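You operate a simulated robot arm through the tools that you are given. There is no shell and no other tool. Be economical: measure what you need, move in short steps, check, and stop when the job is done.

You run a simulated robot arm. Do the job below in one go: nothing can be reset, and whatever is moved stays where it is left.

Task
Gauge both squares, then turn up the weaker lamp till they match.
Fine: lay the light gauge on each square of the copy board and put it back; the other dimmer stays; both lamps stay on, keep off the hot bulbs.
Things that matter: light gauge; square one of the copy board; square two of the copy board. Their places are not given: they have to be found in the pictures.

It is judged by the outcome, as a careful person would: the job done as asked, and still so three seconds after it is handed in. It fails if anything else is knocked over, pushed out of place, dropped, spilled or broken.

Robot
A 6-joint arm with a two-finger gripper, fixed in place. Base frame: the origin is at the foot of the arm, x ahead of it, y to its left, z up. Units: mm, degrees, N and s.
Its first joint turns from -166.0 to 166.0 degrees. Payload 3.43 kg.
The TCP is the grasp point between the finger pads, 20 mm short of the fingertips. In the tool frame z runs along the fingers and y along their closing line. Largest opening 190 mm; the body of the gripper starts 248 mm behind the TCP.
Orientation is told as [roll, pitch, yaw] about the base's x, y, z axes, in that order, counted from this pose: with the fingers straight down and closing along the base's y, the tool's x points along the base's -x, its y along +y and its z along -z.

Tools
- The arm moves only by the tool arm_command. Its argument "motion" is a list that holds one entry, the list of rows, each a list of 7 numbers: the gripper command, from -1 (shut) to 1 (fully open), values between in proportion, then the shift along the base's x, y, z in mm, then the turn, a rotation vector about the base's x, y, z in degrees. In form: [[[gripper, tx, ty, tz, ax, ay, az], ...]]. A call has 1 to 12 rows; each row shifts and turns the commanded pose from where the row before left it. Rows are played at 5 a second. More than 50 mm and 8.6 degrees between two rows, or a gripper value outside its range, and nothing of the call is played. Where a pose cannot be reached the arm comes as near as it can. A force on the tool above 40 N (or 10 N above the force at the start of the call, whichever is more), or a blocked arm, ends the call early, and 0.2 s more pass. The fingers move at their own pace (about 45 mm/s each) and stop on an object; they squeeze with about 34 N. The grip force told is the motor's: it shows also when the fingers shut on nothing. Time passes only in rows, and 0.2 s behind the last, so rows that do not move let the fingers close. It gives the time, the measured TCP pose, the force on the tool (base axes), the opening and the grip force at its end, in the units of the frame above (readings bear some noise), with the torque about the TCP (base axes, N m) and any sound that the robot's microphone picked up.
- Cameras (640 x 400 px; columns grow to the right, rows downward): "scene" is fixed at [236.1, -502.4, 1427.2]; the picture's right is [0.54, -0.84, 0.00], its down [-0.36, -0.23, -0.90] and it looks along [0.76, 0.49, -0.43] (base axes); focal length 330 px, centre (320, 200). "wrist" rides on the gripper at [70, -8, -288] in the tool frame; the picture's right is [0.12, 0.99, 0.00], its down [-0.96, 0.12, -0.25] and it looks along [-0.25, 0.03, 0.97] (tool axes); focal length 261 px, centre (320, 200).
- snapshot(camera): a new picture of that camera. No time passes.
- raise_lower(by): slides the trunk up (or, below 0, down) by that many mm; the arm rides with it, the base frame stays. It gives what a move gives, with no picture.
- point_at(camera, pixels): there is no depth. For up to 12 entries [column, row, z] of the newest picture of that camera ("zoom" is the newest enlarged one), the place [x, y] in the base frame at which the ray of that pixel passes the height z, good to about 3 mm, but the place of the scene camera against the robot may be out by one fixed shift of up to 25 mm in any direction. No time passes.
- inspect(camera, box): a new picture of the part [left, top, right, bottom] of that camera's present view, enlarged. No time passes.
- sign_off(): hands the job in; it is judged then, once.

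Work in short steps. Measure before you move; look again where a grasp or a placing could have gone wrong, and mend it. You have 80 turns and 38 pictures in all, those below and enlarged ones among them. Open the gripper and draw the arm clear of the work before you hand the job in, unless the task says otherwise; then end with one line.

The tools are called after "Request:" as name(argument=value, ...) on one line, values as JSON. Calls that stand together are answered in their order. arm_command: Moves the arm, as the interface text tells. Its arguments: {"type":"object","properties":{"motion":{"type":"array","items":{"type":"array","items":{"type":"array","items":{"type":"number"}}}}},"required":["motion"]} The other tools are called the same way: raise_lower (by) slides the trunk up or down; snapshot (camera) takes a picture; point_at (camera, pixels) gives the place at which the rays of pixels pass given heights; inspect (camera, box) takes an enlarged picture of a part of a camera's view; sign_off () hands the job in.

At the start:

```text
t: 0.0
eef_pos: [820.1, -176.3, 1106.4]
orientation: [-0.1, 0.0, 0.0]
contact_force: [0.4, 0.7, 0.0]
moment: [0.01, 0.0, -0.01]
gripper_width: 190.0
finger_force: 0.0
trunk travel left (down, up): [-175.0, 65.0]
```

scene: 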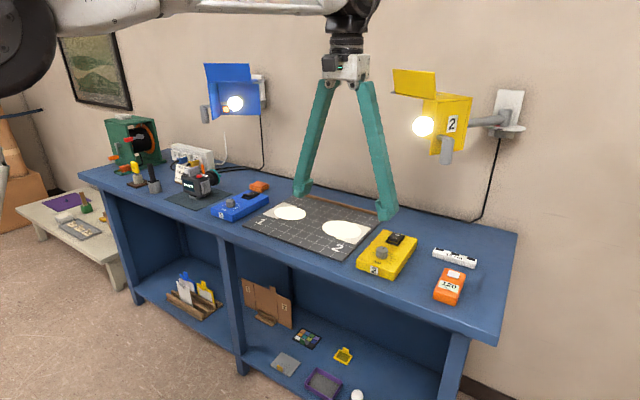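
wrist: 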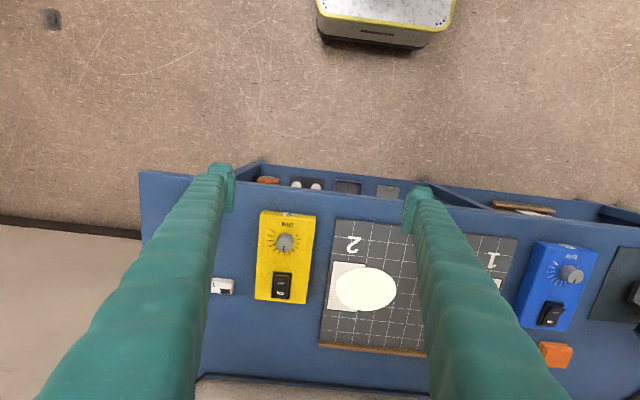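

The scene shows the blue lamp and dimmer 1 (240,205), the yellow lamp and dimmer 2 (385,255), the copy board (320,225), and several items that could be the gauge. I'll enlarge both areas.

Request:
inspect(camera="scene", box=[80, 100, 300, 238])

Request:
inspect(camera="scene", box=[220, 170, 500, 345])

```text
2.90 times, centred on (190, 169) of scene
```

zoom: 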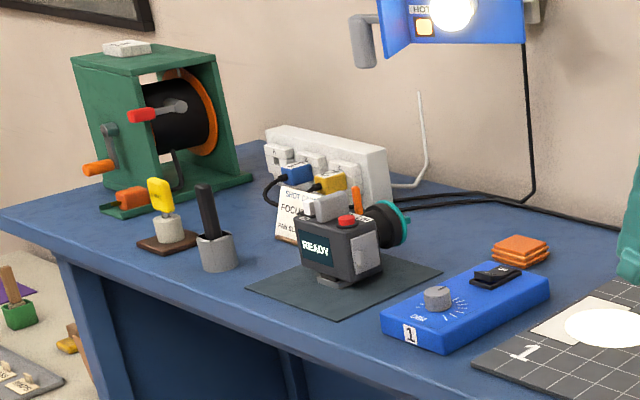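

```text
2.29 times, centred on (360, 258) of scene
```

zoom: 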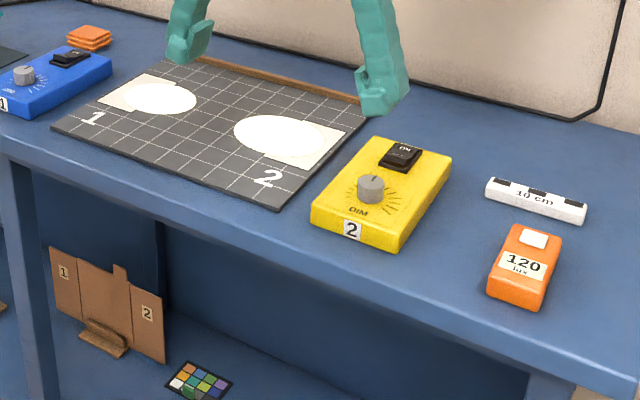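

The gauge is the orange block reading "120 lux" at scene (450,286). I'll find the table height by comparing rays to the same features from both cameras.

Request:
point_at(camera="wrist", pixels=[[334, 220, 700], [334, 220, 800], [334, 220, 900], [320, 346, 700], [320, 346, 800], [320, 346, 900], [285, 243, 800], [572, 275, 800]])

Request:
point_at(camera="scene", pixels=[[343, 260, 700], [343, 260, 800], [343, 260, 900], [380, 215, 700], [380, 215, 800], [380, 215, 900], [450, 287, 700], [450, 287, 800], [450, 287, 900]])

```text
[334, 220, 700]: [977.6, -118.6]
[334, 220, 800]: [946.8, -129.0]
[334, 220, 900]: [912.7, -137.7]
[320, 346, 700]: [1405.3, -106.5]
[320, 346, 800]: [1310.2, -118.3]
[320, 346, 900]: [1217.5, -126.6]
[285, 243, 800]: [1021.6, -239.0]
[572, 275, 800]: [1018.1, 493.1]
```

```text
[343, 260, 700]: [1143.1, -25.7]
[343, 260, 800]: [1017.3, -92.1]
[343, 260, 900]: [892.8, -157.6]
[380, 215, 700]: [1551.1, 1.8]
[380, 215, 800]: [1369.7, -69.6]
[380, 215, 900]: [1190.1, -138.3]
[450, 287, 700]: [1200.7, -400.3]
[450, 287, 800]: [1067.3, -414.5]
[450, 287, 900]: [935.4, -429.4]
```

The table top comes out near z≈880. I'll move the arm sideways toward the gauge, staying high, to see it from the wrist camera.

Request:
arm_command(motion=[[[1, -20, -50, 0, 0, 0, 0], [1, -20, -50, 0, 0, 0, 0], [1, -20, -50, 0, 0, 0, 0], [1, -10, -50, 0, 0, 0, 0], [1, 0, -30, 0, 0, 0, 0], [1, 0, 0, 0, 0, 0, 0]]])

Request:
snapshot(camera="wrist")

```text
refused: row 1 steps farther than a row can; nothing moved
```

```text
33 pictures are left
```

wrist: 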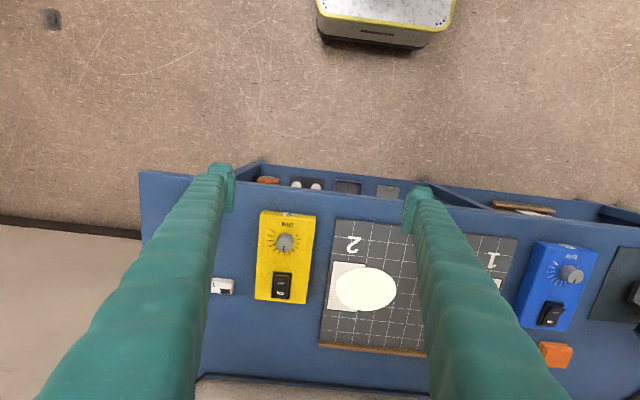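

Step limit is 50 mm in total length; I'll use steps of 45 mm.

Request:
arm_command(motion=[[[1, -15, -45, 0, 0, 0, 0], [1, -15, -45, 0, 0, 0, 0], [1, -15, -45, 0, 0, 0, 0], [1, -15, -45, 0, 0, 0, 0], [1, 0, -45, 0, 0, 0, 0], [1, 0, 0, 0, 0, 0, 0]]])

Request:
snapshot(camera="wrist")

```text
t: 1.4
eef_pos: [759.6, -400.4, 1104.4]
orientation: [0.0, 0.1, 0.1]
contact_force: [0.4, -0.4, 0.2]
moment: [0.01, -0.01, 0.01]
gripper_width: 190.0
finger_force: 0.1
trunk travel left (down, up): [-175.0, 65.0]
```

```text
32 pictures are left
```

wrist: 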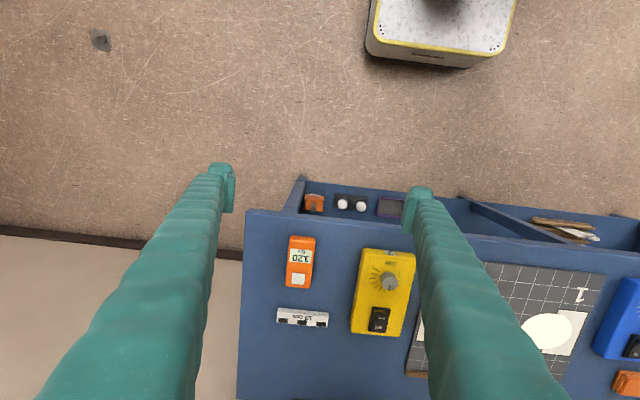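

The gauge is at wrist (300,262). I'll enlarge this part and measure it.

Request:
inspect(camera="wrist", box=[240, 200, 440, 325])

Request:
point_at(camera="wrist", pixels=[[290, 236, 910], [315, 238, 910], [285, 286, 910], [312, 287, 910], [278, 322, 885], [388, 283, 930], [489, 262, 880], [406, 376, 880]])

```text
3.20 times, centred on (340, 262) of wrist
```

zoom: 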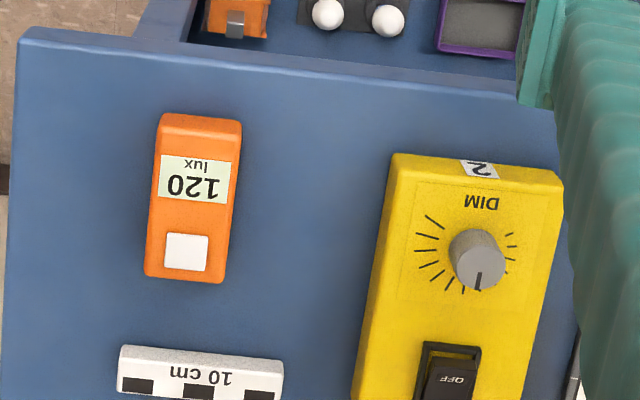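

```text
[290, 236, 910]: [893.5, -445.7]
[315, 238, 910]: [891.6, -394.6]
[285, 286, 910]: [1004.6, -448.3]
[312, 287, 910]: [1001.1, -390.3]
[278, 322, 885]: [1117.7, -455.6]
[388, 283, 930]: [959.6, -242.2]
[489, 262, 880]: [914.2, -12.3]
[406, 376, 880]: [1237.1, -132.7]
```

The gauge lies roughly over x 893–1003, y −446…−392, long axis along x. I'll move above it with the fingers at about 100 mm opening and check whether I can reach that far pointing straight down.

Request:
arm_command(motion=[[[0.05, 45, -5, 0, 0, 0, 0], [0.05, 45, -5, 0, 0, 0, 0], [0.05, 45, -5, 0, 0, 0, 0], [0.05, 35, -5, -30, 0, 0, 0], [0.05, 0, 0, -40, 0, 0, 0], [0.05, 0, 0, -30, 0, 0, 0], [0.05, 0, 0, 0, 0, 0, 0], [0.05, 0, 0, 0, 0, 0, 0]]])

Request:
snapshot(camera="wrist")

```text
t: 3.2
eef_pos: [929.8, -420.6, 1006.8]
orientation: [0.0, 0.0, 0.0]
contact_force: [0.2, -0.9, -0.7]
moment: [0.0, -0.02, -0.02]
gripper_width: 99.4
finger_force: 0.0
trunk travel left (down, up): [-175.0, 65.0]
```

```text
30 pictures are left
```

wrist: 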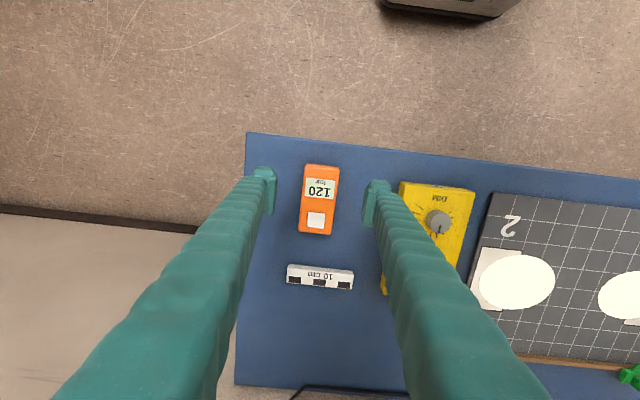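

Straight-down reach works here. I'll measure the gauge, ruler and table edge from this view to refine heights and see the squares.

Request:
point_at(camera="wrist", pixels=[[305, 165, 910], [340, 167, 910], [299, 233, 910], [332, 235, 910], [287, 284, 880], [489, 193, 880], [472, 305, 880], [500, 312, 880], [482, 247, 880], [247, 132, 880], [438, 222, 940]])

Request:
inspect(camera="wrist", box=[440, 160, 640, 400])

Request:
inspect(camera="wrist", box=[250, 130, 410, 250])

```text
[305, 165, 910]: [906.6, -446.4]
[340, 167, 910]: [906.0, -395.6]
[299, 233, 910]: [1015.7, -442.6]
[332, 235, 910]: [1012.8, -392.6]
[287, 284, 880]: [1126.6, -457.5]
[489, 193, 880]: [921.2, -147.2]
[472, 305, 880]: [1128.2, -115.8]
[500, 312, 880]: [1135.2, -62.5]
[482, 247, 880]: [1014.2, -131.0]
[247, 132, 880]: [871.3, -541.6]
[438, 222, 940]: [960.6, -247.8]
```

```text
1.67 times, centred on (540, 280) of wrist
```

zoom: 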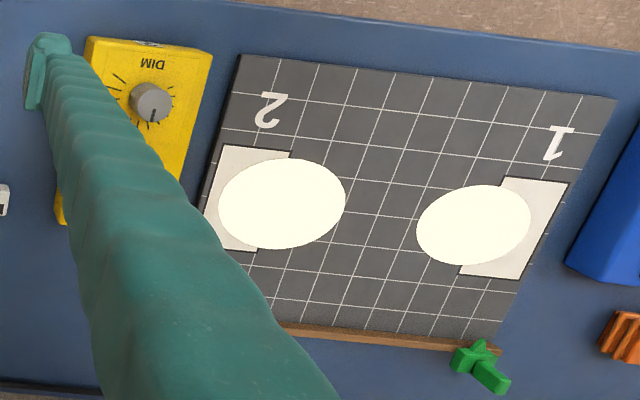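

```text
3.33 times, centred on (330, 190) of wrist
```

zoom: 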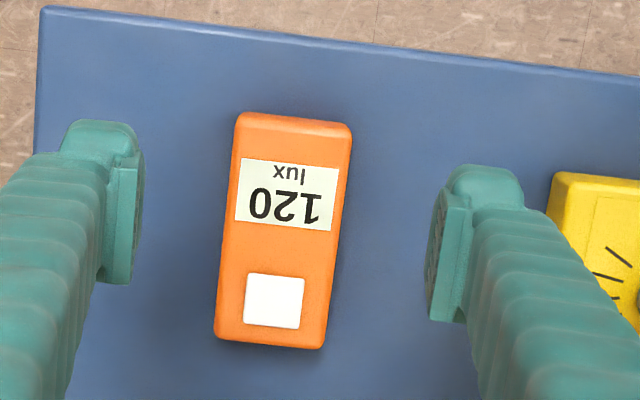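

Gauge is about x 905–1020, y −445…−394, aligned with base x. Squares are at x≈1075, near the lamps, so I'll tilt the tool (fingers leaning outward) by 20° before gripping. That keeps the gripper body back from the bulbs.

Request:
arm_command(motion=[[[0.05, 4, 0, -10, 0, -7, 0], [0.05, 4, 0, -20, 0, -7, 0], [0.05, 2, 0, -25, 0, -6, 0], [0.05, 0, 0, -25, 0, 0, 0], [0.05, 0, 0, 0, 0, 0, 0]]])

Request:
snapshot(camera="wrist")

Request:
inspect(camera="scene", box=[360, 200, 520, 310])

```text
t: 4.4
eef_pos: [939.6, -421.3, 927.1]
orientation: [0.0, -20.0, 0.1]
contact_force: [0.5, 0.0, -0.3]
moment: [0.02, 0.0, 0.01]
gripper_width: 99.9
finger_force: 0.1
trunk travel left (down, up): [-175.0, 65.0]
```

```text
27 pictures are left
```

wrist: 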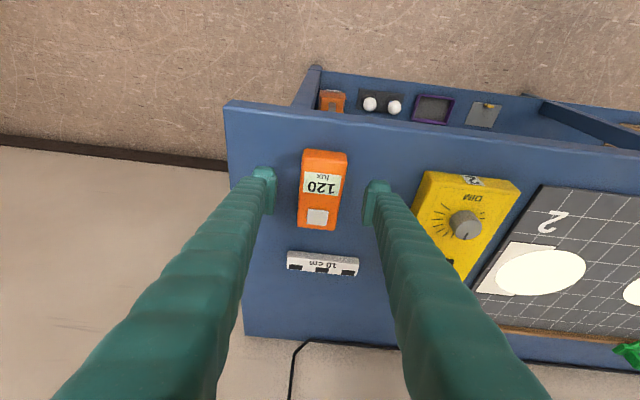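

```text
3.64 times, centred on (440, 255) of scene
```

zoom: 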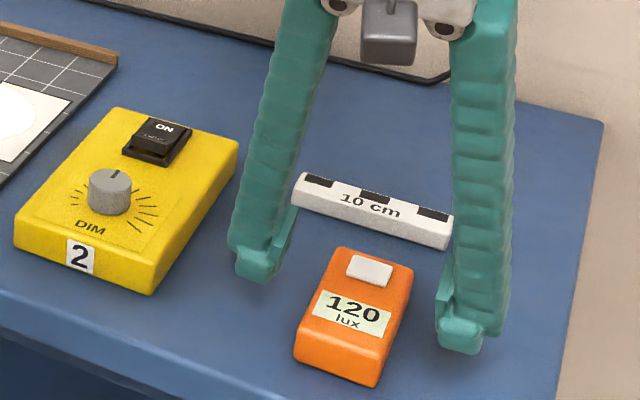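

The gauge sits centred between the fingers. I'll lower in small steps, watching for contact.

Request:
arm_command(motion=[[[0.05, 0, 0, -12, 0, 0, 0], [0.05, 0, 0, -10, 0, 0, 0], [0.05, 0, 0, -6, 0, 0, 0], [0.05, 0, 0, -4, 0, 0, 0], [0.05, 0, 0, 0, 0, 0, 0]]])

Request:
inspect(camera="scene", box=[400, 220, 500, 310])

```text
t: 5.6
eef_pos: [940.4, -422.2, 896.0]
orientation: [0.0, -20.0, 0.0]
contact_force: [-1.1, 0.0, 0.8]
moment: [0.01, 0.04, 0.0]
gripper_width: 99.8
finger_force: 0.1
trunk travel left (down, up): [-175.0, 65.0]
```

```text
4.44 times, centred on (450, 265) of scene
```

zoom: 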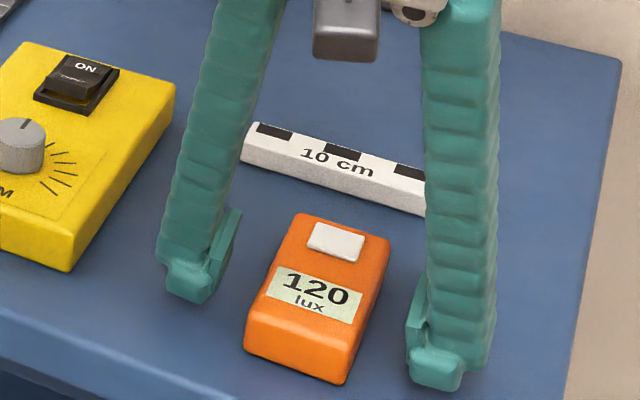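

No contact yet at TCP z 896. I'll go down further in 3 mm steps.

Request:
arm_command(motion=[[[0.05, 0, 0, -3, 0, 0, 0], [0.05, 0, 0, -3, 0, 0, 0], [0.05, 0, 0, -3, 0, 0, 0], [0.05, 0, 0, 0, 0, 0, 0]]])

```text
t: 6.6
eef_pos: [939.8, -422.4, 886.3]
orientation: [-0.1, -20.0, 0.1]
contact_force: [0.0, 0.2, 0.3]
moment: [0.02, -0.01, -0.01]
gripper_width: 100.0
finger_force: 0.1
trunk travel left (down, up): [-175.0, 65.0]
```

Request:
inspect(camera="scene", box=[400, 220, 500, 310])

```text
4.44 times, centred on (450, 265) of scene
```

zoom: 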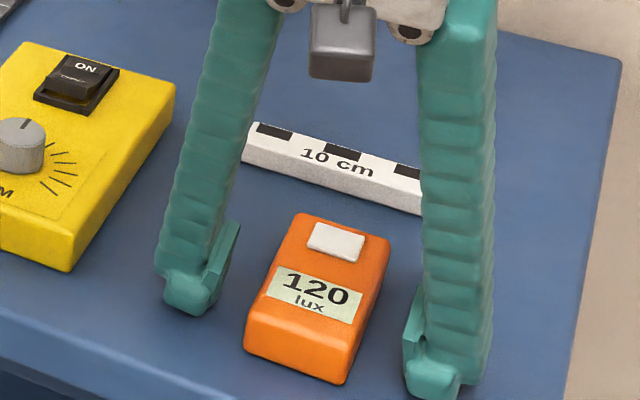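

Still clear. I'll continue a few millimetres more.

Request:
arm_command(motion=[[[0.05, 0, 0, -2.5, 0, 0, 0], [0.05, 0, 0, -2.5, 0, 0, 0], [0.05, 0, 0, -2.5, 0, 0, 0], [0.05, 0, 0, -2.5, 0, 0, 0], [0.05, 0, 0, 0, 0, 0, 0]]])

```text
t: 7.8
eef_pos: [939.4, -421.6, 880.8]
orientation: [-0.2, -20.4, 0.2]
contact_force: [-7.0, 0.0, 18.4]
moment: [0.96, 0.35, 0.53]
gripper_width: 101.1
finger_force: 1.5
trunk travel left (down, up): [-175.0, 65.0]
stopped in row 5: the force on the tool passed its limit at 42 N (the readings are from after the stop); the commanded pose is now the measured one
```

Table contact at TCP z≈881 (table ≈855). I'll raise 3 mm and close on the gauge.

Request:
arm_command(motion=[[[0.05, 0, 0, 3, 0, 0, 0], [-1, 0, 0, 0, 0, 0, 0], [-1, 0, 0, 0, 0, 0, 0], [-1, 0, 0, 0, 0, 0, 0], [-1, 0, 0, 0, 0, 0, 0], [-1, 0, 0, 0, 0, 0, 0], [-1, 0, 0, 0, 0, 0, 0]]])

Request:
inspect(camera="scene", box=[400, 220, 500, 310])

```text
t: 9.4
eef_pos: [939.6, -422.6, 882.3]
orientation: [-0.3, -20.3, 0.0]
contact_force: [-0.7, -7.0, 19.2]
moment: [0.15, 0.08, 0.03]
gripper_width: 54.9
finger_force: 34.0
trunk travel left (down, up): [-175.0, 65.0]
```

```text
4.44 times, centred on (450, 265) of scene
```

zoom: 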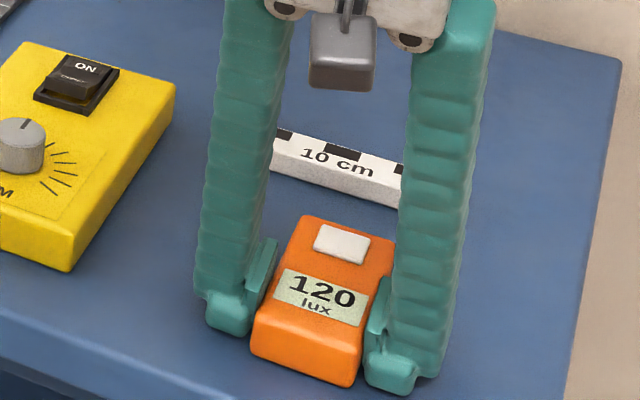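

Gripped at 54.9 mm. I'll lift well above the dimmer height and move toward square 2, staying back at x≈930 for a look first.

Request:
arm_command(motion=[[[-1, 0, 0, 15, 0, 0, 0], [-1, 0, 0, 40, 0, 0, 0], [-1, 0, 0, 45, 0, 0, 0], [-1, -10, 45, 0, 0, 0, 0], [-1, 0, 48, 0, 0, 0, 0], [-1, 0, 48, 0, 0, 0, 0], [-1, 0, 48, 0, 0, 0, 0], [-1, 0, 48, 0, 0, 0, 0], [-1, 0, 48, 0, 0, 0, 0], [-1, 0, 48, 0, 0, 0, 0], [-1, 0, 0, 0, 0, 0, 0]]])

Request:
snapshot(camera="wrist")

Request:
snapshot(camera="scene")

```text
t: 11.8
eef_pos: [929.7, -88.0, 981.5]
orientation: [-0.1, -20.2, 0.1]
contact_force: [0.4, 0.9, -1.2]
moment: [0.02, 0.03, 0.01]
gripper_width: 54.9
finger_force: 33.8
trunk travel left (down, up): [-175.0, 65.0]
```

```text
22 pictures are left
```

wrist: 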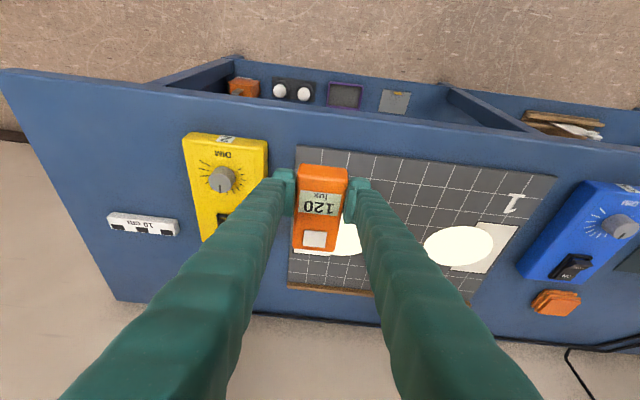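

```text
21 pictures are left
```

scene: 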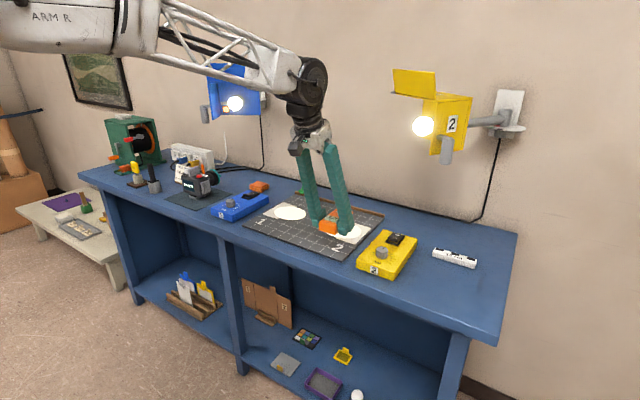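

The arm is well clear of the lamps. I'll measure the board and square 1 in this view and enlarge the square 2 area.

Request:
inspect(camera="wrist", box=[270, 130, 590, 310])

Request:
point_at(camera="wrist", pixels=[[296, 146, 863], [556, 175, 863], [288, 288, 863], [478, 222, 863], [518, 226, 863], [485, 273, 863], [450, 268, 863]])

```text
2.00 times, centred on (430, 220) of wrist
```

zoom: 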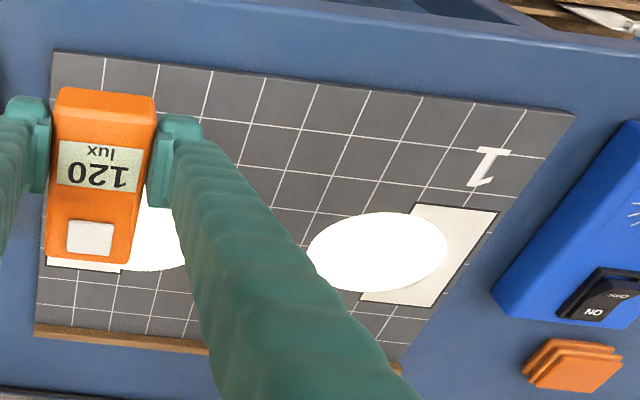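

```text
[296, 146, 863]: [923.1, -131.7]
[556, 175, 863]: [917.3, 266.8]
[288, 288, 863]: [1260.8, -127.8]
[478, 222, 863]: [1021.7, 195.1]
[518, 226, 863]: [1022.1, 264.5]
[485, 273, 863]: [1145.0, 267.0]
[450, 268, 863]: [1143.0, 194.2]
```

Square 1 spans x 1022–1144, y 195–266. I'll measure square 2's far edge, seen in the zoom at (47,267)–(120,272), and the held gauge's outline.

Request:
point_at(camera="wrist", pixels=[[293.5, 254.5, 863], [330, 257, 863], [298, 165, 984], [347, 169, 984], [293, 249, 984], [334, 252, 984]])

```text
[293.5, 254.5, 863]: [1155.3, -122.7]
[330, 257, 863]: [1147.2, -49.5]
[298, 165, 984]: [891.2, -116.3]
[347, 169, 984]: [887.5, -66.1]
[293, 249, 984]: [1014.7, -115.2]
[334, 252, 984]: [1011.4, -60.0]
```

Square 2 centre ≈(1085,−86); the gauge centre sits about 22 mm beyond the TCP. I'll move to TCP (1063,−87) and descend to just above the board.

Request:
arm_command(motion=[[[-1, 45, 0, 0, 0, 0, 0], [-1, 45, 0, 0, 0, 0, 0], [-1, 43, 1, 0, 0, 0, 0], [-1, 0, 0, -30, 0, 0, 0], [-1, 0, 0, -30, 0, 0, 0], [-1, 0, 0, -12, 0, 0, 0], [-1, 0, 0, 0, 0, 0, 0]]])

Request:
snapshot(camera="wrist")

```text
t: 13.4
eef_pos: [1064.1, -86.9, 909.7]
orientation: [-0.1, -20.3, 0.2]
contact_force: [-0.3, -0.6, -0.9]
moment: [0.0, 0.02, 0.0]
gripper_width: 55.0
finger_force: 33.8
trunk travel left (down, up): [-175.0, 65.0]
```

```text
19 pictures are left
```

wrist: 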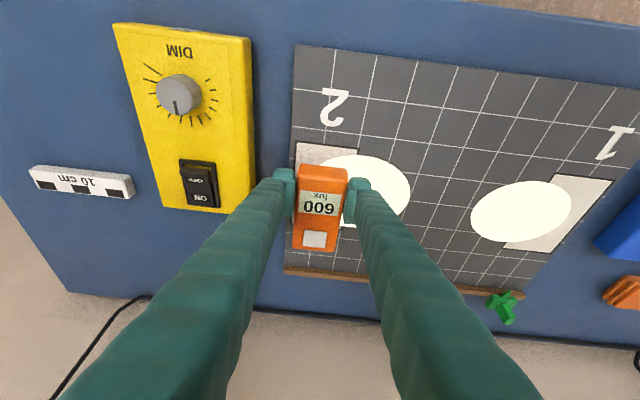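

The gauge already reads 600 here. I'll check the near edge of the square against the gauge position.

Request:
point_at(camera="wrist", pixels=[[297, 142, 863], [353, 148, 863], [299, 166, 912], [347, 170, 912], [292, 248, 912], [335, 251, 912], [294, 45, 863]])

```text
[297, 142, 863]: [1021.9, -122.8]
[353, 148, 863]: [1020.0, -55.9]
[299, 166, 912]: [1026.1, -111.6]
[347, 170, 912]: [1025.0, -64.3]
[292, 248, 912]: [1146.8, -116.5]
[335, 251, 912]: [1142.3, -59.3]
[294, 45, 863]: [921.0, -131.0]
```

The gauge (x 1026–1144, y −114…−62) is centred on square 2. I'll lower gently to contact.

Request:
arm_command(motion=[[[-1, 0, -1, -8, 0, 0, 0], [-1, 0, 0, -5, 0, 0, 0], [-1, 0, 0, -2, 0, 0, 0], [-1, 0, 0, -2, 0, 0, 0], [-1, 0, 0, 0, 0, 0, 0]]])

```text
t: 14.6
eef_pos: [1065.5, -88.6, 891.6]
orientation: [-0.1, -20.2, 0.1]
contact_force: [0.8, -0.1, -1.9]
moment: [-0.02, 0.07, -0.01]
gripper_width: 55.1
finger_force: 34.1
trunk travel left (down, up): [-175.0, 65.0]
```

Request:
arm_command(motion=[[[-1, 0, 0, -1.5, 0, 0, 0], [-1, 0, 0, -1.5, 0, 0, 0], [-1, 0, 0, 0, 0, 0, 0]]])

```text
t: 15.4
eef_pos: [1063.1, -88.5, 891.1]
orientation: [-0.2, -20.3, 0.1]
contact_force: [1.6, -0.4, 9.7]
moment: [0.16, 0.17, -0.03]
gripper_width: 54.8
finger_force: 33.4
trunk travel left (down, up): [-175.0, 65.0]
```

Contact (≈10 N) at z 891. I'll release modestly, then back off upward along the tool and read.

Request:
arm_command(motion=[[[-0.15, 0, 0, 0, 0, 0, 0], [-0.15, 0, 0, 0, 0, 0, 0], [-0.15, 0, 0, 0, 0, 0, 0], [-0.15, 0, 0, 30, 0, 0, 0], [-0.15, -20, 0, 40, 0, 0, 0], [-0.15, -40, 0, 20, 0, 0, 0], [-0.15, -45, 0, 0, 0, 0, 0], [-0.15, -45, 0, 0, 0, 0, 0], [-0.15, -45, 0, 0, 0, 0, 0], [-0.15, 0, 0, 0, 0, 0, 0]]])

Request:
inspect(camera="scene", box=[240, 180, 430, 300])

```text
t: 17.6
eef_pos: [867.4, -88.7, 981.1]
orientation: [-0.1, -20.3, 0.1]
contact_force: [-0.7, 0.9, -0.3]
moment: [0.0, 0.01, 0.03]
gripper_width: 80.7
finger_force: 0.1
trunk travel left (down, up): [-175.0, 65.0]
```

```text
3.33 times, centred on (335, 240) of scene
```

zoom: 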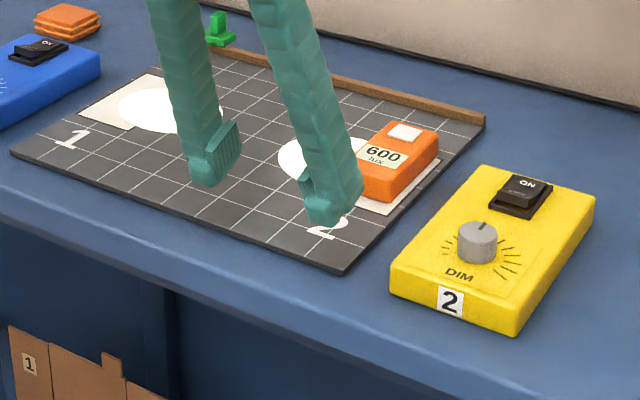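

Square 2 reads 600 lux. I'll retrace to re-grip the gauge, lift it and carry it above square 1.

Request:
arm_command(motion=[[[-0.15, 45, 0, 0, 0, 0, 0], [-0.15, 45, 0, 0, 0, 0, 0], [-0.15, 45, 0, 0, 0, 0, 0], [-0.15, 40, 0, -20, 0, 0, 0], [-0.15, 20, 0, -40, 0, 0, 0], [-0.15, 0, 0, -28, 0, 0, 0], [-1, 0, 0, 0, 0, 0, 0], [-1, 0, 0, 0, 0, 0, 0], [-1, 0, 0, 0, 0, 0, 0], [-1, 0, 0, 0, 0, 0, 0]]])

Request:
arm_command(motion=[[[-1, 0, 0, 20, 0, 0, 0], [-1, 0, 0, 35, 0, 0, 0], [-1, 0, 45, 0, 0, 0, 0], [-1, 0, 45, 0, 0, 0, 0], [-1, 0, 45, 0, 0, 0, 0], [-1, 0, 45, 0, 0, 0, 0], [-1, 0, 45, 0, 0, 0, 0], [-1, 0, 46, 0, 0, 0, 0], [-1, 0, 46, 0, 0, 0, 0], [-1, 0, 0, -30, 0, 0, 0], [-1, 0, 0, 0, 0, 0, 0]]])

Request:
snapshot(camera="wrist")

```text
t: 19.8
eef_pos: [1063.2, -89.3, 892.2]
orientation: [-0.1, -20.3, 0.1]
contact_force: [1.4, 0.1, 0.2]
moment: [0.0, -0.18, 0.03]
gripper_width: 54.9
finger_force: 33.9
trunk travel left (down, up): [-175.0, 65.0]
```

```text
t: 22.2
eef_pos: [1063.3, 229.3, 917.1]
orientation: [-0.1, -20.2, 0.2]
contact_force: [0.1, -0.5, -1.5]
moment: [-0.03, 0.07, -0.01]
gripper_width: 54.7
finger_force: 33.3
trunk travel left (down, up): [-175.0, 65.0]
```

```text
17 pictures are left
```

wrist: 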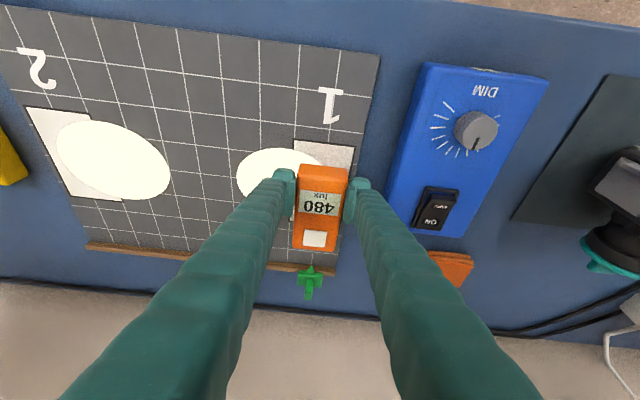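

Over square 1 the gauge reads 480, so lamp 1 (blue) is the weaker. I'll lower the gauge onto square 1, release and confirm.

Request:
point_at(camera="wrist", pixels=[[295, 139, 863], [354, 147, 863], [385, 215, 900], [305, 290, 863], [300, 166, 919], [349, 170, 919]])

Request:
arm_command(motion=[[[-1, 0, 0, -12, 0, 0, 0], [-1, 0, 0, -8, 0, 0, 0], [-1, 0, 0, -3, 0, 0, 0], [-1, 0, 0, -2, 0, 0, 0], [-1, 0, 0, -1.5, 0, 0, 0], [-1, 0, 0, 0, 0, 0, 0]]])

```text
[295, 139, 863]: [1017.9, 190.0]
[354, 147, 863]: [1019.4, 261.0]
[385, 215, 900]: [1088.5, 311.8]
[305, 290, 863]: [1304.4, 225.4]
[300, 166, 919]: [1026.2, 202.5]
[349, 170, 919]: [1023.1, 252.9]
```

```text
t: 23.6
eef_pos: [1063.9, 228.1, 892.0]
orientation: [-0.1, -20.5, 0.1]
contact_force: [-4.1, -0.5, 17.8]
moment: [-0.01, 0.72, 0.0]
gripper_width: 54.5
finger_force: 34.0
trunk travel left (down, up): [-175.0, 65.0]
```

The gauge is down on square 1. Release, back away, and read; I'll leave it there while turning dimmer 1.

Request:
arm_command(motion=[[[-0.15, 0, 0, 0.5, 0, 0, 0], [-0.15, 0, 0, 0, 0, 0, 0], [-0.15, 0, 0, 0, 0, 0, 0], [-0.15, 0, 0, 30, 0, 0, 0], [-0.15, -20, 0, 40, 0, 0, 0], [-0.15, -40, 0, 20, 0, 0, 0], [-0.15, -45, 0, 0, 0, 0, 0], [-0.15, -45, 0, 0, 0, 0, 0], [-0.15, -30, 25, 10, 0, 7, 0], [-0.15, 0, 45, 10, 0, 7, 0], [-0.15, 0, 45, 10, 0, 6.4, 0], [-0.15, 0, 45, 0, 0, 0, 0]]])

Request:
snapshot(camera="wrist")

Request:
inspect(camera="scene", box=[190, 170, 390, 290])

```text
t: 26.2
eef_pos: [884.8, 389.3, 1009.3]
orientation: [-0.2, 0.3, 0.0]
contact_force: [0.3, -0.8, -0.2]
moment: [0.12, 0.03, 0.0]
gripper_width: 80.7
finger_force: 0.1
trunk travel left (down, up): [-175.0, 65.0]
```

```text
16 pictures are left
```

wrist: 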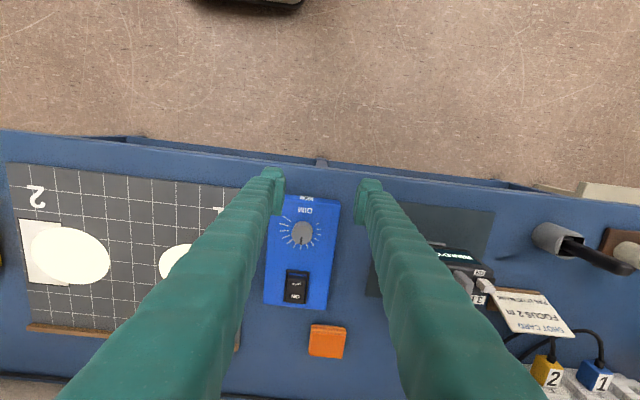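

```text
3.20 times, centred on (290, 230) of scene
```

zoom: 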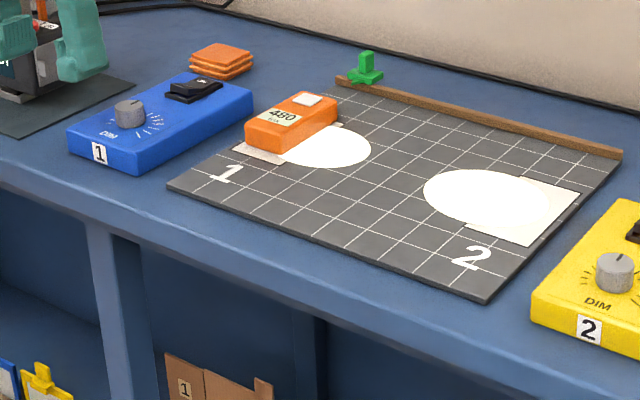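

Square 1 reads 480 at rest, so dimmer 1 (blue) must go up to 600. I'll enlarge the blue dimmer and measure the knob.

Request:
inspect(camera="wrist", box=[255, 190, 355, 252])

Request:
point_at(camera="wrist", pixels=[[302, 232, 920], [302, 232, 905], [268, 195, 895], [340, 200, 895], [264, 303, 895], [330, 309, 895]])

```text
6.40 times, centred on (305, 221) of wrist
```

zoom: 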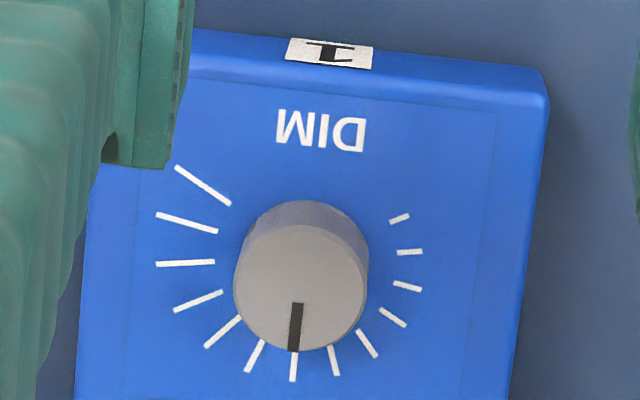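

```text
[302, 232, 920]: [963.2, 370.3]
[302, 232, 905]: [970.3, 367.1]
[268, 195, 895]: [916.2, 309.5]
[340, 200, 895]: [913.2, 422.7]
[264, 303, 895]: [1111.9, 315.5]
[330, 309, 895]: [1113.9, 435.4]
```

The pointer is mid-scale (7th of 13 ticks) and the ticks grow toward −y, so turning up is clockwise from above. Knob centre ≈(970,369). I'll move above it with the fingers straight down.

Request:
arm_command(motion=[[[-0.35, 43, -10, 0, 0, 0, 0], [-0.35, 42, -10.5, 0, 0, 0, 0], [-0.35, 0, 0, -30, 0, 0, 0], [-0.35, 0, 0, -25, 0, 0, 0], [-0.35, 0, 0, 0, 0, 0, 0], [-0.35, 0, 0, 0, 0, 0, 0]]])

Request:
inspect(camera="wrist", box=[240, 140, 400, 240])

```text
t: 27.6
eef_pos: [967.5, 366.7, 955.7]
orientation: [0.0, 0.2, 0.1]
contact_force: [-0.4, 0.2, -0.2]
moment: [0.01, 0.01, -0.01]
gripper_width: 61.7
finger_force: 0.0
trunk travel left (down, up): [-175.0, 65.0]
```

```text
4.00 times, centred on (320, 190) of wrist
```

zoom: 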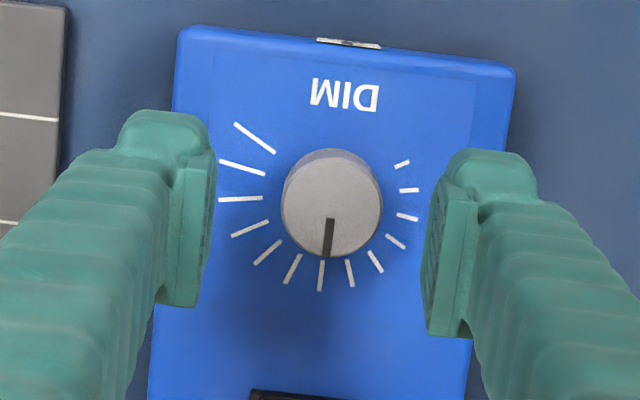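

Knob top centre is at zoom (331,206); I'll convert that.

Request:
point_at(camera="zoom", pixels=[[331, 206, 920], [331, 206, 910], [282, 206, 915], [382, 206, 915]])

```text
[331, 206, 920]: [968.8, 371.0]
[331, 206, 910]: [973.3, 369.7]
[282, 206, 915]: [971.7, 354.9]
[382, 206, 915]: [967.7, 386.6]
```

Knob centre ≈(970,370.5), diameter ~32. I'll correct by (+2.5,+3.5) and descend to feel for the dimmer top.

Request:
arm_command(motion=[[[-0.35, 2.5, 3.5, -10, 0, 0, 0], [-0.35, 0, 0, -12, 0, 0, 0], [-0.35, 0, 0, -5, 0, 0, 0], [-0.35, 0, 0, -3, 0, 0, 0], [-0.35, 0, 0, 0, 0, 0, 0]]])

Request:
inspect(camera="scene", box=[200, 170, 300, 232])

```text
t: 28.8
eef_pos: [971.4, 371.6, 925.8]
orientation: [-0.1, 0.2, 0.1]
contact_force: [0.0, 0.6, -0.5]
moment: [0.01, 0.0, 0.01]
gripper_width: 61.5
finger_force: 0.1
trunk travel left (down, up): [-175.0, 65.0]
```

```text
6.40 times, centred on (250, 201) of scene
```

zoom: 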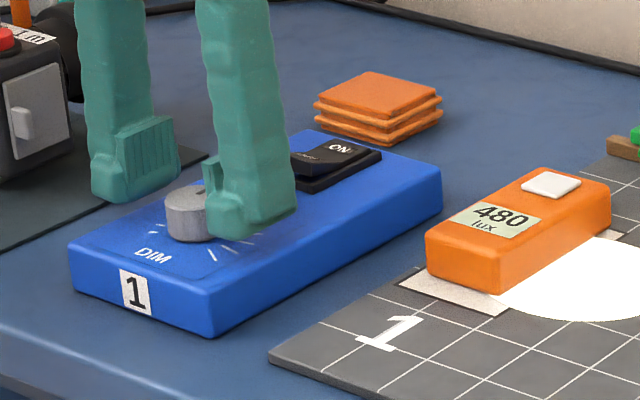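

The tips are still above the dimmer top, beside the knob. I'll step down a few millimetres.

Request:
arm_command(motion=[[[-0.35, -1, -1, -2.5, 0, 0, 0], [-0.35, 0, 0, -2.5, 0, 0, 0], [-0.35, 0, 0, -2, 0, 0, 0], [-0.35, 0, 0, 0, 0, 0, 0]]])

Request:
inspect(camera="scene", box=[200, 170, 300, 232])

```text
t: 29.8
eef_pos: [969.1, 370.9, 918.4]
orientation: [0.0, 0.3, -0.1]
contact_force: [-0.6, 0.7, -0.4]
moment: [-0.02, -0.01, 0.01]
gripper_width: 61.8
finger_force: 0.1
trunk travel left (down, up): [-175.0, 65.0]
```

```text
6.40 times, centred on (250, 201) of scene
```

zoom: 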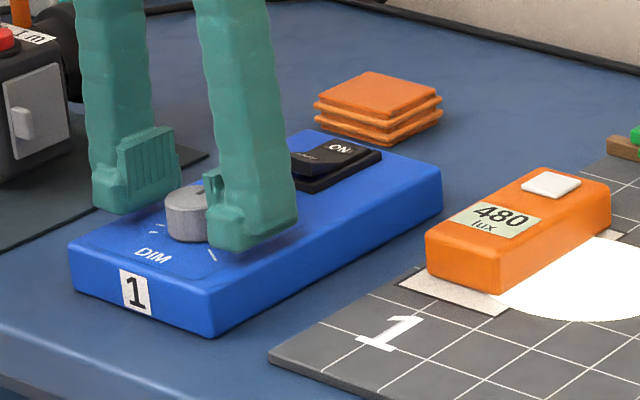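

Tips at z≈898 overlap the knob sufficiently. I'll close on it.

Request:
arm_command(motion=[[[-0.35, 0, 0, -1.5, 0, 0, 0], [-0.7, 0, 0, 0, 0, 0, 0], [-1, 0, 0, 0, 0, 0, 0], [-1, 0, 0, 0, 0, 0, 0], [-1, 0, 0, 0, 0, 0, 0]]])

```text
t: 31.0
eef_pos: [969.0, 371.1, 917.4]
orientation: [-0.1, 0.2, 0.2]
contact_force: [0.5, 0.8, 0.3]
moment: [0.02, -0.05, -0.05]
gripper_width: 33.3
finger_force: 44.6
trunk travel left (down, up): [-175.0, 65.0]
```

The knob is gripped (33.3 mm) with almost no side force. Turning clockwise 24° first, then reading the gauge.

Request:
arm_command(motion=[[[-1, 0, 0, 0, 0, 0, -6], [-1, 0, 0, 0, 0, 0, -6], [-1, 0, 0, 0, 0, 0, -6], [-1, 0, 0, 0, 0, 0, -6], [-1, 0, 0, 0, 0, 0, 0]]])

Request:
inspect(camera="scene", box=[200, 170, 300, 232])

```text
t: 32.2
eef_pos: [969.7, 370.9, 917.8]
orientation: [-0.1, 0.2, -24.1]
contact_force: [0.0, -0.5, 3.0]
moment: [-0.02, 0.0, 0.0]
gripper_width: 33.3
finger_force: 45.5
trunk travel left (down, up): [-175.0, 65.0]
```

```text
6.40 times, centred on (250, 201) of scene
```

zoom: 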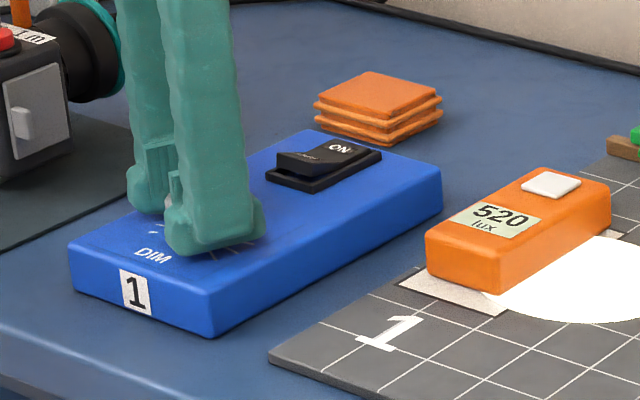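

It rose to 520 after 24°, about 40 lux per tick. Turning 36° more, then checking.

Request:
arm_command(motion=[[[-1, 0, 0, 0, 0, 0, -6], [-1, 0, 0, 0, 0, 0, -6], [-1, 0, 0, 0, 0, 0, -6], [-1, 0, 0, 0, 0, 0, -6], [-1, 0, 0, 0, 0, 0, -6], [-1, 0, 0, 0, 0, 0, -6], [-1, 0, 0, 0, 0, 0, 0]]])

Request:
inspect(camera="scene", box=[200, 170, 300, 232])

```text
t: 33.8
eef_pos: [970.5, 369.7, 916.7]
orientation: [-0.1, 0.3, -60.0]
contact_force: [-1.9, -2.2, 0.3]
moment: [-0.06, -0.01, -0.01]
gripper_width: 33.4
finger_force: 44.6
trunk travel left (down, up): [-175.0, 65.0]
```

```text
6.40 times, centred on (250, 201) of scene
```

zoom: 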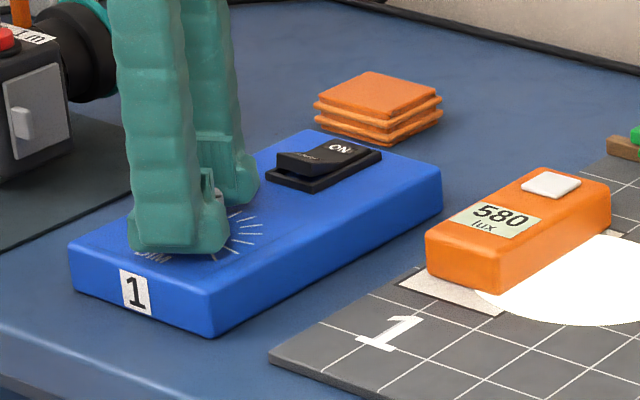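

580 at 60°. Turning 8° more.

Request:
arm_command(motion=[[[-1, 0, 0, 0, 0, 0, -4], [-1, 0, 0, 0, 0, 0, -4], [-1, 0, 0, 0, 0, 0, 0]]])

Request:
inspect(camera="scene", box=[200, 170, 300, 232])

```text
t: 34.6
eef_pos: [970.5, 369.0, 917.1]
orientation: [-0.1, 0.1, -68.1]
contact_force: [-5.8, -3.9, -0.6]
moment: [-0.08, 0.04, -0.02]
gripper_width: 33.2
finger_force: 44.8
trunk travel left (down, up): [-175.0, 65.0]
```

```text
6.40 times, centred on (250, 201) of scene
```

zoom: 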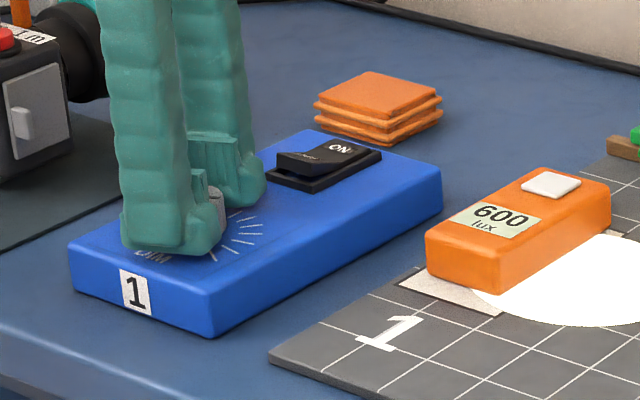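

Reads 600, matching square 2. I'll release the knob, lift straight up, and then unwind the yaw.

Request:
arm_command(motion=[[[-0.4, 0, 0, 0, 0, 0, 0], [-0.4, 0, 0, 0, 0, 0, 0], [-0.4, 0, 0, 0, 0, 0, 0], [-0.4, 0, 0, 20, 0, 0, 0], [-0.4, 0, 0, 35, 0, 0, 0], [-0.4, -20, 0, 35, 0, 0, 0], [-0.4, -30, -10, 0, 0, 0, 8.5], [-0.4, -30, -10, 0, 0, 0, 8.5], [-0.4, -10, -30, 0, 0, 0, 8.5], [-0.4, 0, -30, 0, 0, 0, 8.5], [-0.4, 0, -30, 0, 0, 0, 8.5], [-0.4, 0, 0, 0, 0, 0, 8.5]]])

Request:
inspect(camera="scene", box=[190, 160, 390, 285])

```text
t: 37.2
eef_pos: [880.2, 261.2, 1006.6]
orientation: [-0.2, 0.2, -16.8]
contact_force: [0.8, -0.4, 0.4]
moment: [0.01, 0.01, 0.01]
gripper_width: 57.1
finger_force: 0.1
trunk travel left (down, up): [-175.0, 65.0]
```

```text
3.20 times, centred on (290, 222) of scene
```

zoom: 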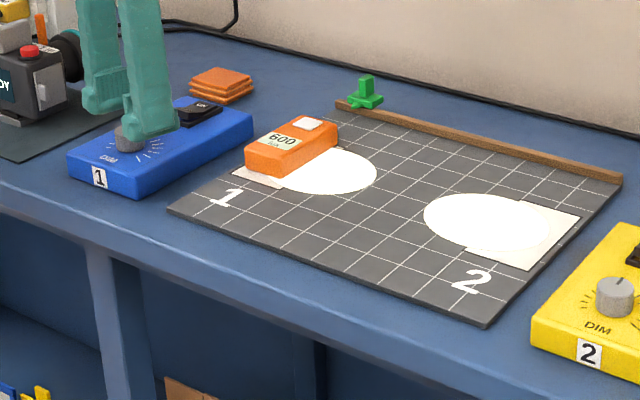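

600 holds with the hand away. Restoring the earlier tilted pose and opening, then going back over the gauge on square 1.

Request:
arm_command(motion=[[[-0.15, 0, -11, 0, 0, 0, 8.5], [-0.15, 0, -11, 0, 0, 0, 8.4], [-0.15, 0, -11, 0, 0, -7, 0], [-0.15, 0, 0, -10, 0, -7, 0], [-0.15, 0, 0, -15, 0, -6.5, 0], [-0.15, 41, 0, 0, 0, 0, 0], [-0.15, 41, 0, 0, 0, 0, 0], [-0.15, 41, 0, 0, 0, 0, 0], [-0.15, 40, 0, -20, 0, 0, 0], [-0.15, 20, 0, -25, 0, 0, 0], [-0.15, 0, 0, 0, 0, 0, 0]]])

Request:
snapshot(camera="wrist")

```text
t: 39.6
eef_pos: [1063.3, 227.4, 936.8]
orientation: [-0.1, -20.2, 0.0]
contact_force: [0.4, 0.0, 0.3]
moment: [0.0, 0.0, 0.01]
gripper_width: 80.4
finger_force: 0.0
trunk travel left (down, up): [-175.0, 65.0]
```

```text
6 pictures are left
```

wrist: 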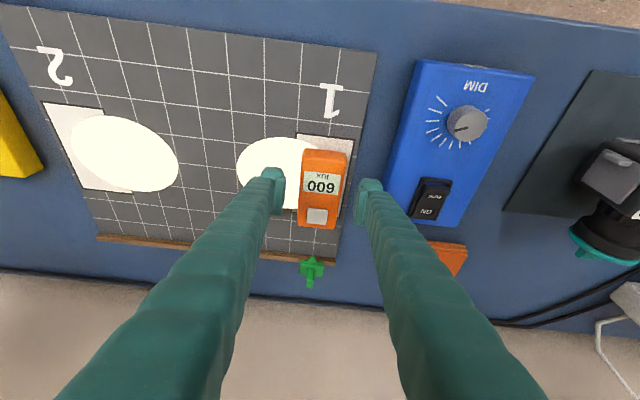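

Aligned. Descend, grip and lift.

Request:
arm_command(motion=[[[-0.15, 0, 0.8, -25, 0, 0, 0], [-0.15, 0, 0, -19, 0, 0, 0], [-1, 0, 0, 0, 0, 0, 0], [-1, 0, 0, 0, 0, 0, 0], [-1, 0, 0, 0, 0, 0, 0], [-1, 0, 0, 0, 0, 0, 0], [-1, 0, 0, 20, 0, 0, 0], [-1, 0, 0, 40, 0, 0, 0], [-1, 0, 0, 35, 0, 0, 0], [-1, 0, 0, 0, 0, 0, 0]]])

```text
t: 41.8
eef_pos: [1062.1, 227.0, 988.1]
orientation: [-0.2, -20.3, 0.0]
contact_force: [-0.5, 0.1, -1.5]
moment: [0.0, 0.07, -0.02]
gripper_width: 54.5
finger_force: 34.1
trunk travel left (down, up): [-175.0, 65.0]
```

Held at 54.5 mm. Carrying it back toward its original place at high level.

Request:
arm_command(motion=[[[-1, -41, -20, 0, 0, 0, 0], [-1, -41, -20, 0, 0, 0, 0], [-1, -40.5, -20, 0, 0, 0, 0], [-1, 0, -48, 0, 0, 0, 0], [-1, 0, -48, 0, 0, 0, 0], [-1, 0, -48, 0, 0, 0, 0], [-1, 0, -48, 0, 0, 0, 0], [-1, 0, -48, 0, 0, 0, 0], [-1, 0, -48, 0, 0, 0, 0], [-1, 0, -48, 0, 0, 0, 0], [-1, 0, -48, 0, 0, 0, 0], [-1, 0, -48, 0, 0, 0, 0]]])

Request:
arm_command(motion=[[[-1, 0, -48, 0, 0, 0, 0], [-1, 0, -48, 0, 0, 0, 0], [-1, 0, -48, 0, 0, 0, 0], [-1, 0, -11, 0, 0, 0, 0], [-1, 0, 0, -40, 0, 0, 0], [-1, 0, 0, -40, 0, 0, 0], [-1, 0, 0, -12, 0, 0, 0], [-1, 0, 0, 0, 0, 0, 0]]])

```text
t: 44.4
eef_pos: [940.4, -262.7, 991.7]
orientation: [-0.1, -20.4, 0.0]
contact_force: [-0.4, 0.4, -1.9]
moment: [-0.17, 0.13, -0.08]
gripper_width: 54.6
finger_force: 34.3
trunk travel left (down, up): [-175.0, 65.0]
```

```text
t: 46.2
eef_pos: [940.6, -418.9, 897.7]
orientation: [-0.1, -20.2, 0.0]
contact_force: [-0.8, -0.4, -1.7]
moment: [0.02, 0.06, 0.01]
gripper_width: 54.9
finger_force: 33.9
trunk travel left (down, up): [-175.0, 65.0]
```

Above the original spot (940.6, −419). Lowering gently to contact.

Request:
arm_command(motion=[[[-1, -1, -1, -6, 0, 0, 0], [-1, 0, 0, -4, 0, 0, 0], [-1, 0, 0, -2, 0, 0, 0], [-1, 0, 0, -1.5, 0, 0, 0], [-1, 0, 0, -1.5, 0, 0, 0], [-1, 0, 0, 0, 0, 0, 0]]])

```text
t: 47.6
eef_pos: [939.7, -419.2, 884.1]
orientation: [-0.1, -20.5, 0.0]
contact_force: [-0.3, -0.4, 24.6]
moment: [0.04, -0.08, 0.07]
gripper_width: 55.2
finger_force: 33.8
trunk travel left (down, up): [-175.0, 65.0]
```

Contact at z 884, as when picked up. Release, lift and draw back.

Request:
arm_command(motion=[[[-0.9, 0, 0, 0.5, 0, 0, 0], [0.0, 0, 0, 0, 0, 0, 0], [0.0, 0, 0, 0, 0, 0, 0], [0.0, 0, 0, 0, 0, 0, 0], [0.0, 0, 0, 25, 0, 0, 0], [0.0, 0, 0, 40, 0, 0, 0], [0.0, -20, 0, 40, 0, 0, 0], [0.0, -40, 0, 25, 0, 0, 0], [0.0, -45, 0, 15, 0, 0, 0], [0.0, -45, 0, 0, 0, 0, 0], [0.0, -45, 0, 0, 0, 0, 0], [0.0, 0, 0, 0, 0, 0, 0]]])

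Request:
snapshot(camera="scene")

Request:
inspect(camera="scene", box=[220, 170, 500, 345])

```text
t: 50.2
eef_pos: [743.5, -420.0, 1026.1]
orientation: [-0.1, -20.3, 0.0]
contact_force: [0.8, -0.2, 0.2]
moment: [-0.01, -0.02, 0.0]
gripper_width: 95.0
finger_force: 0.0
trunk travel left (down, up): [-175.0, 65.0]
```

```text
5 pictures are left
```

scene: 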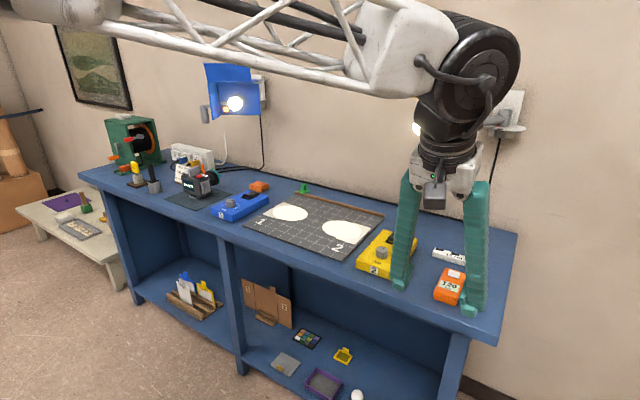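

```text
2.29 times, centred on (360, 258) of scene
```

zoom: 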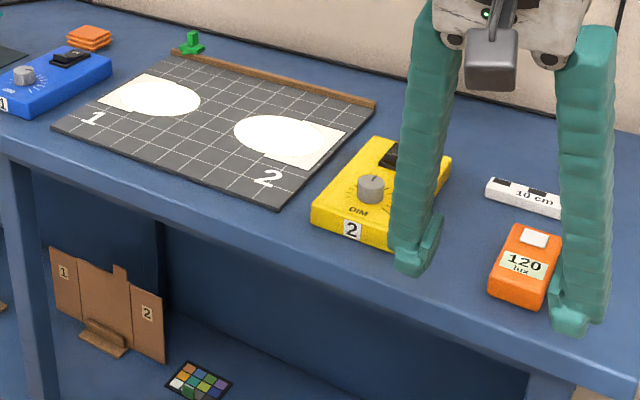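

The gauge is back at its starting spot (120 lux). Both lamps are on, everything else is where it was, and the gripper is open and clear. Handing in.

Request:
sign_off()

```text
The job is handed in.
```

The squares now match at 600 lux: square two read 600 and square one read 480, so I turned up dimmer 1 (blue) until square one also read 600. Dimmer 2 was not touched, both lamps are still on, and the gauge is back where it started.
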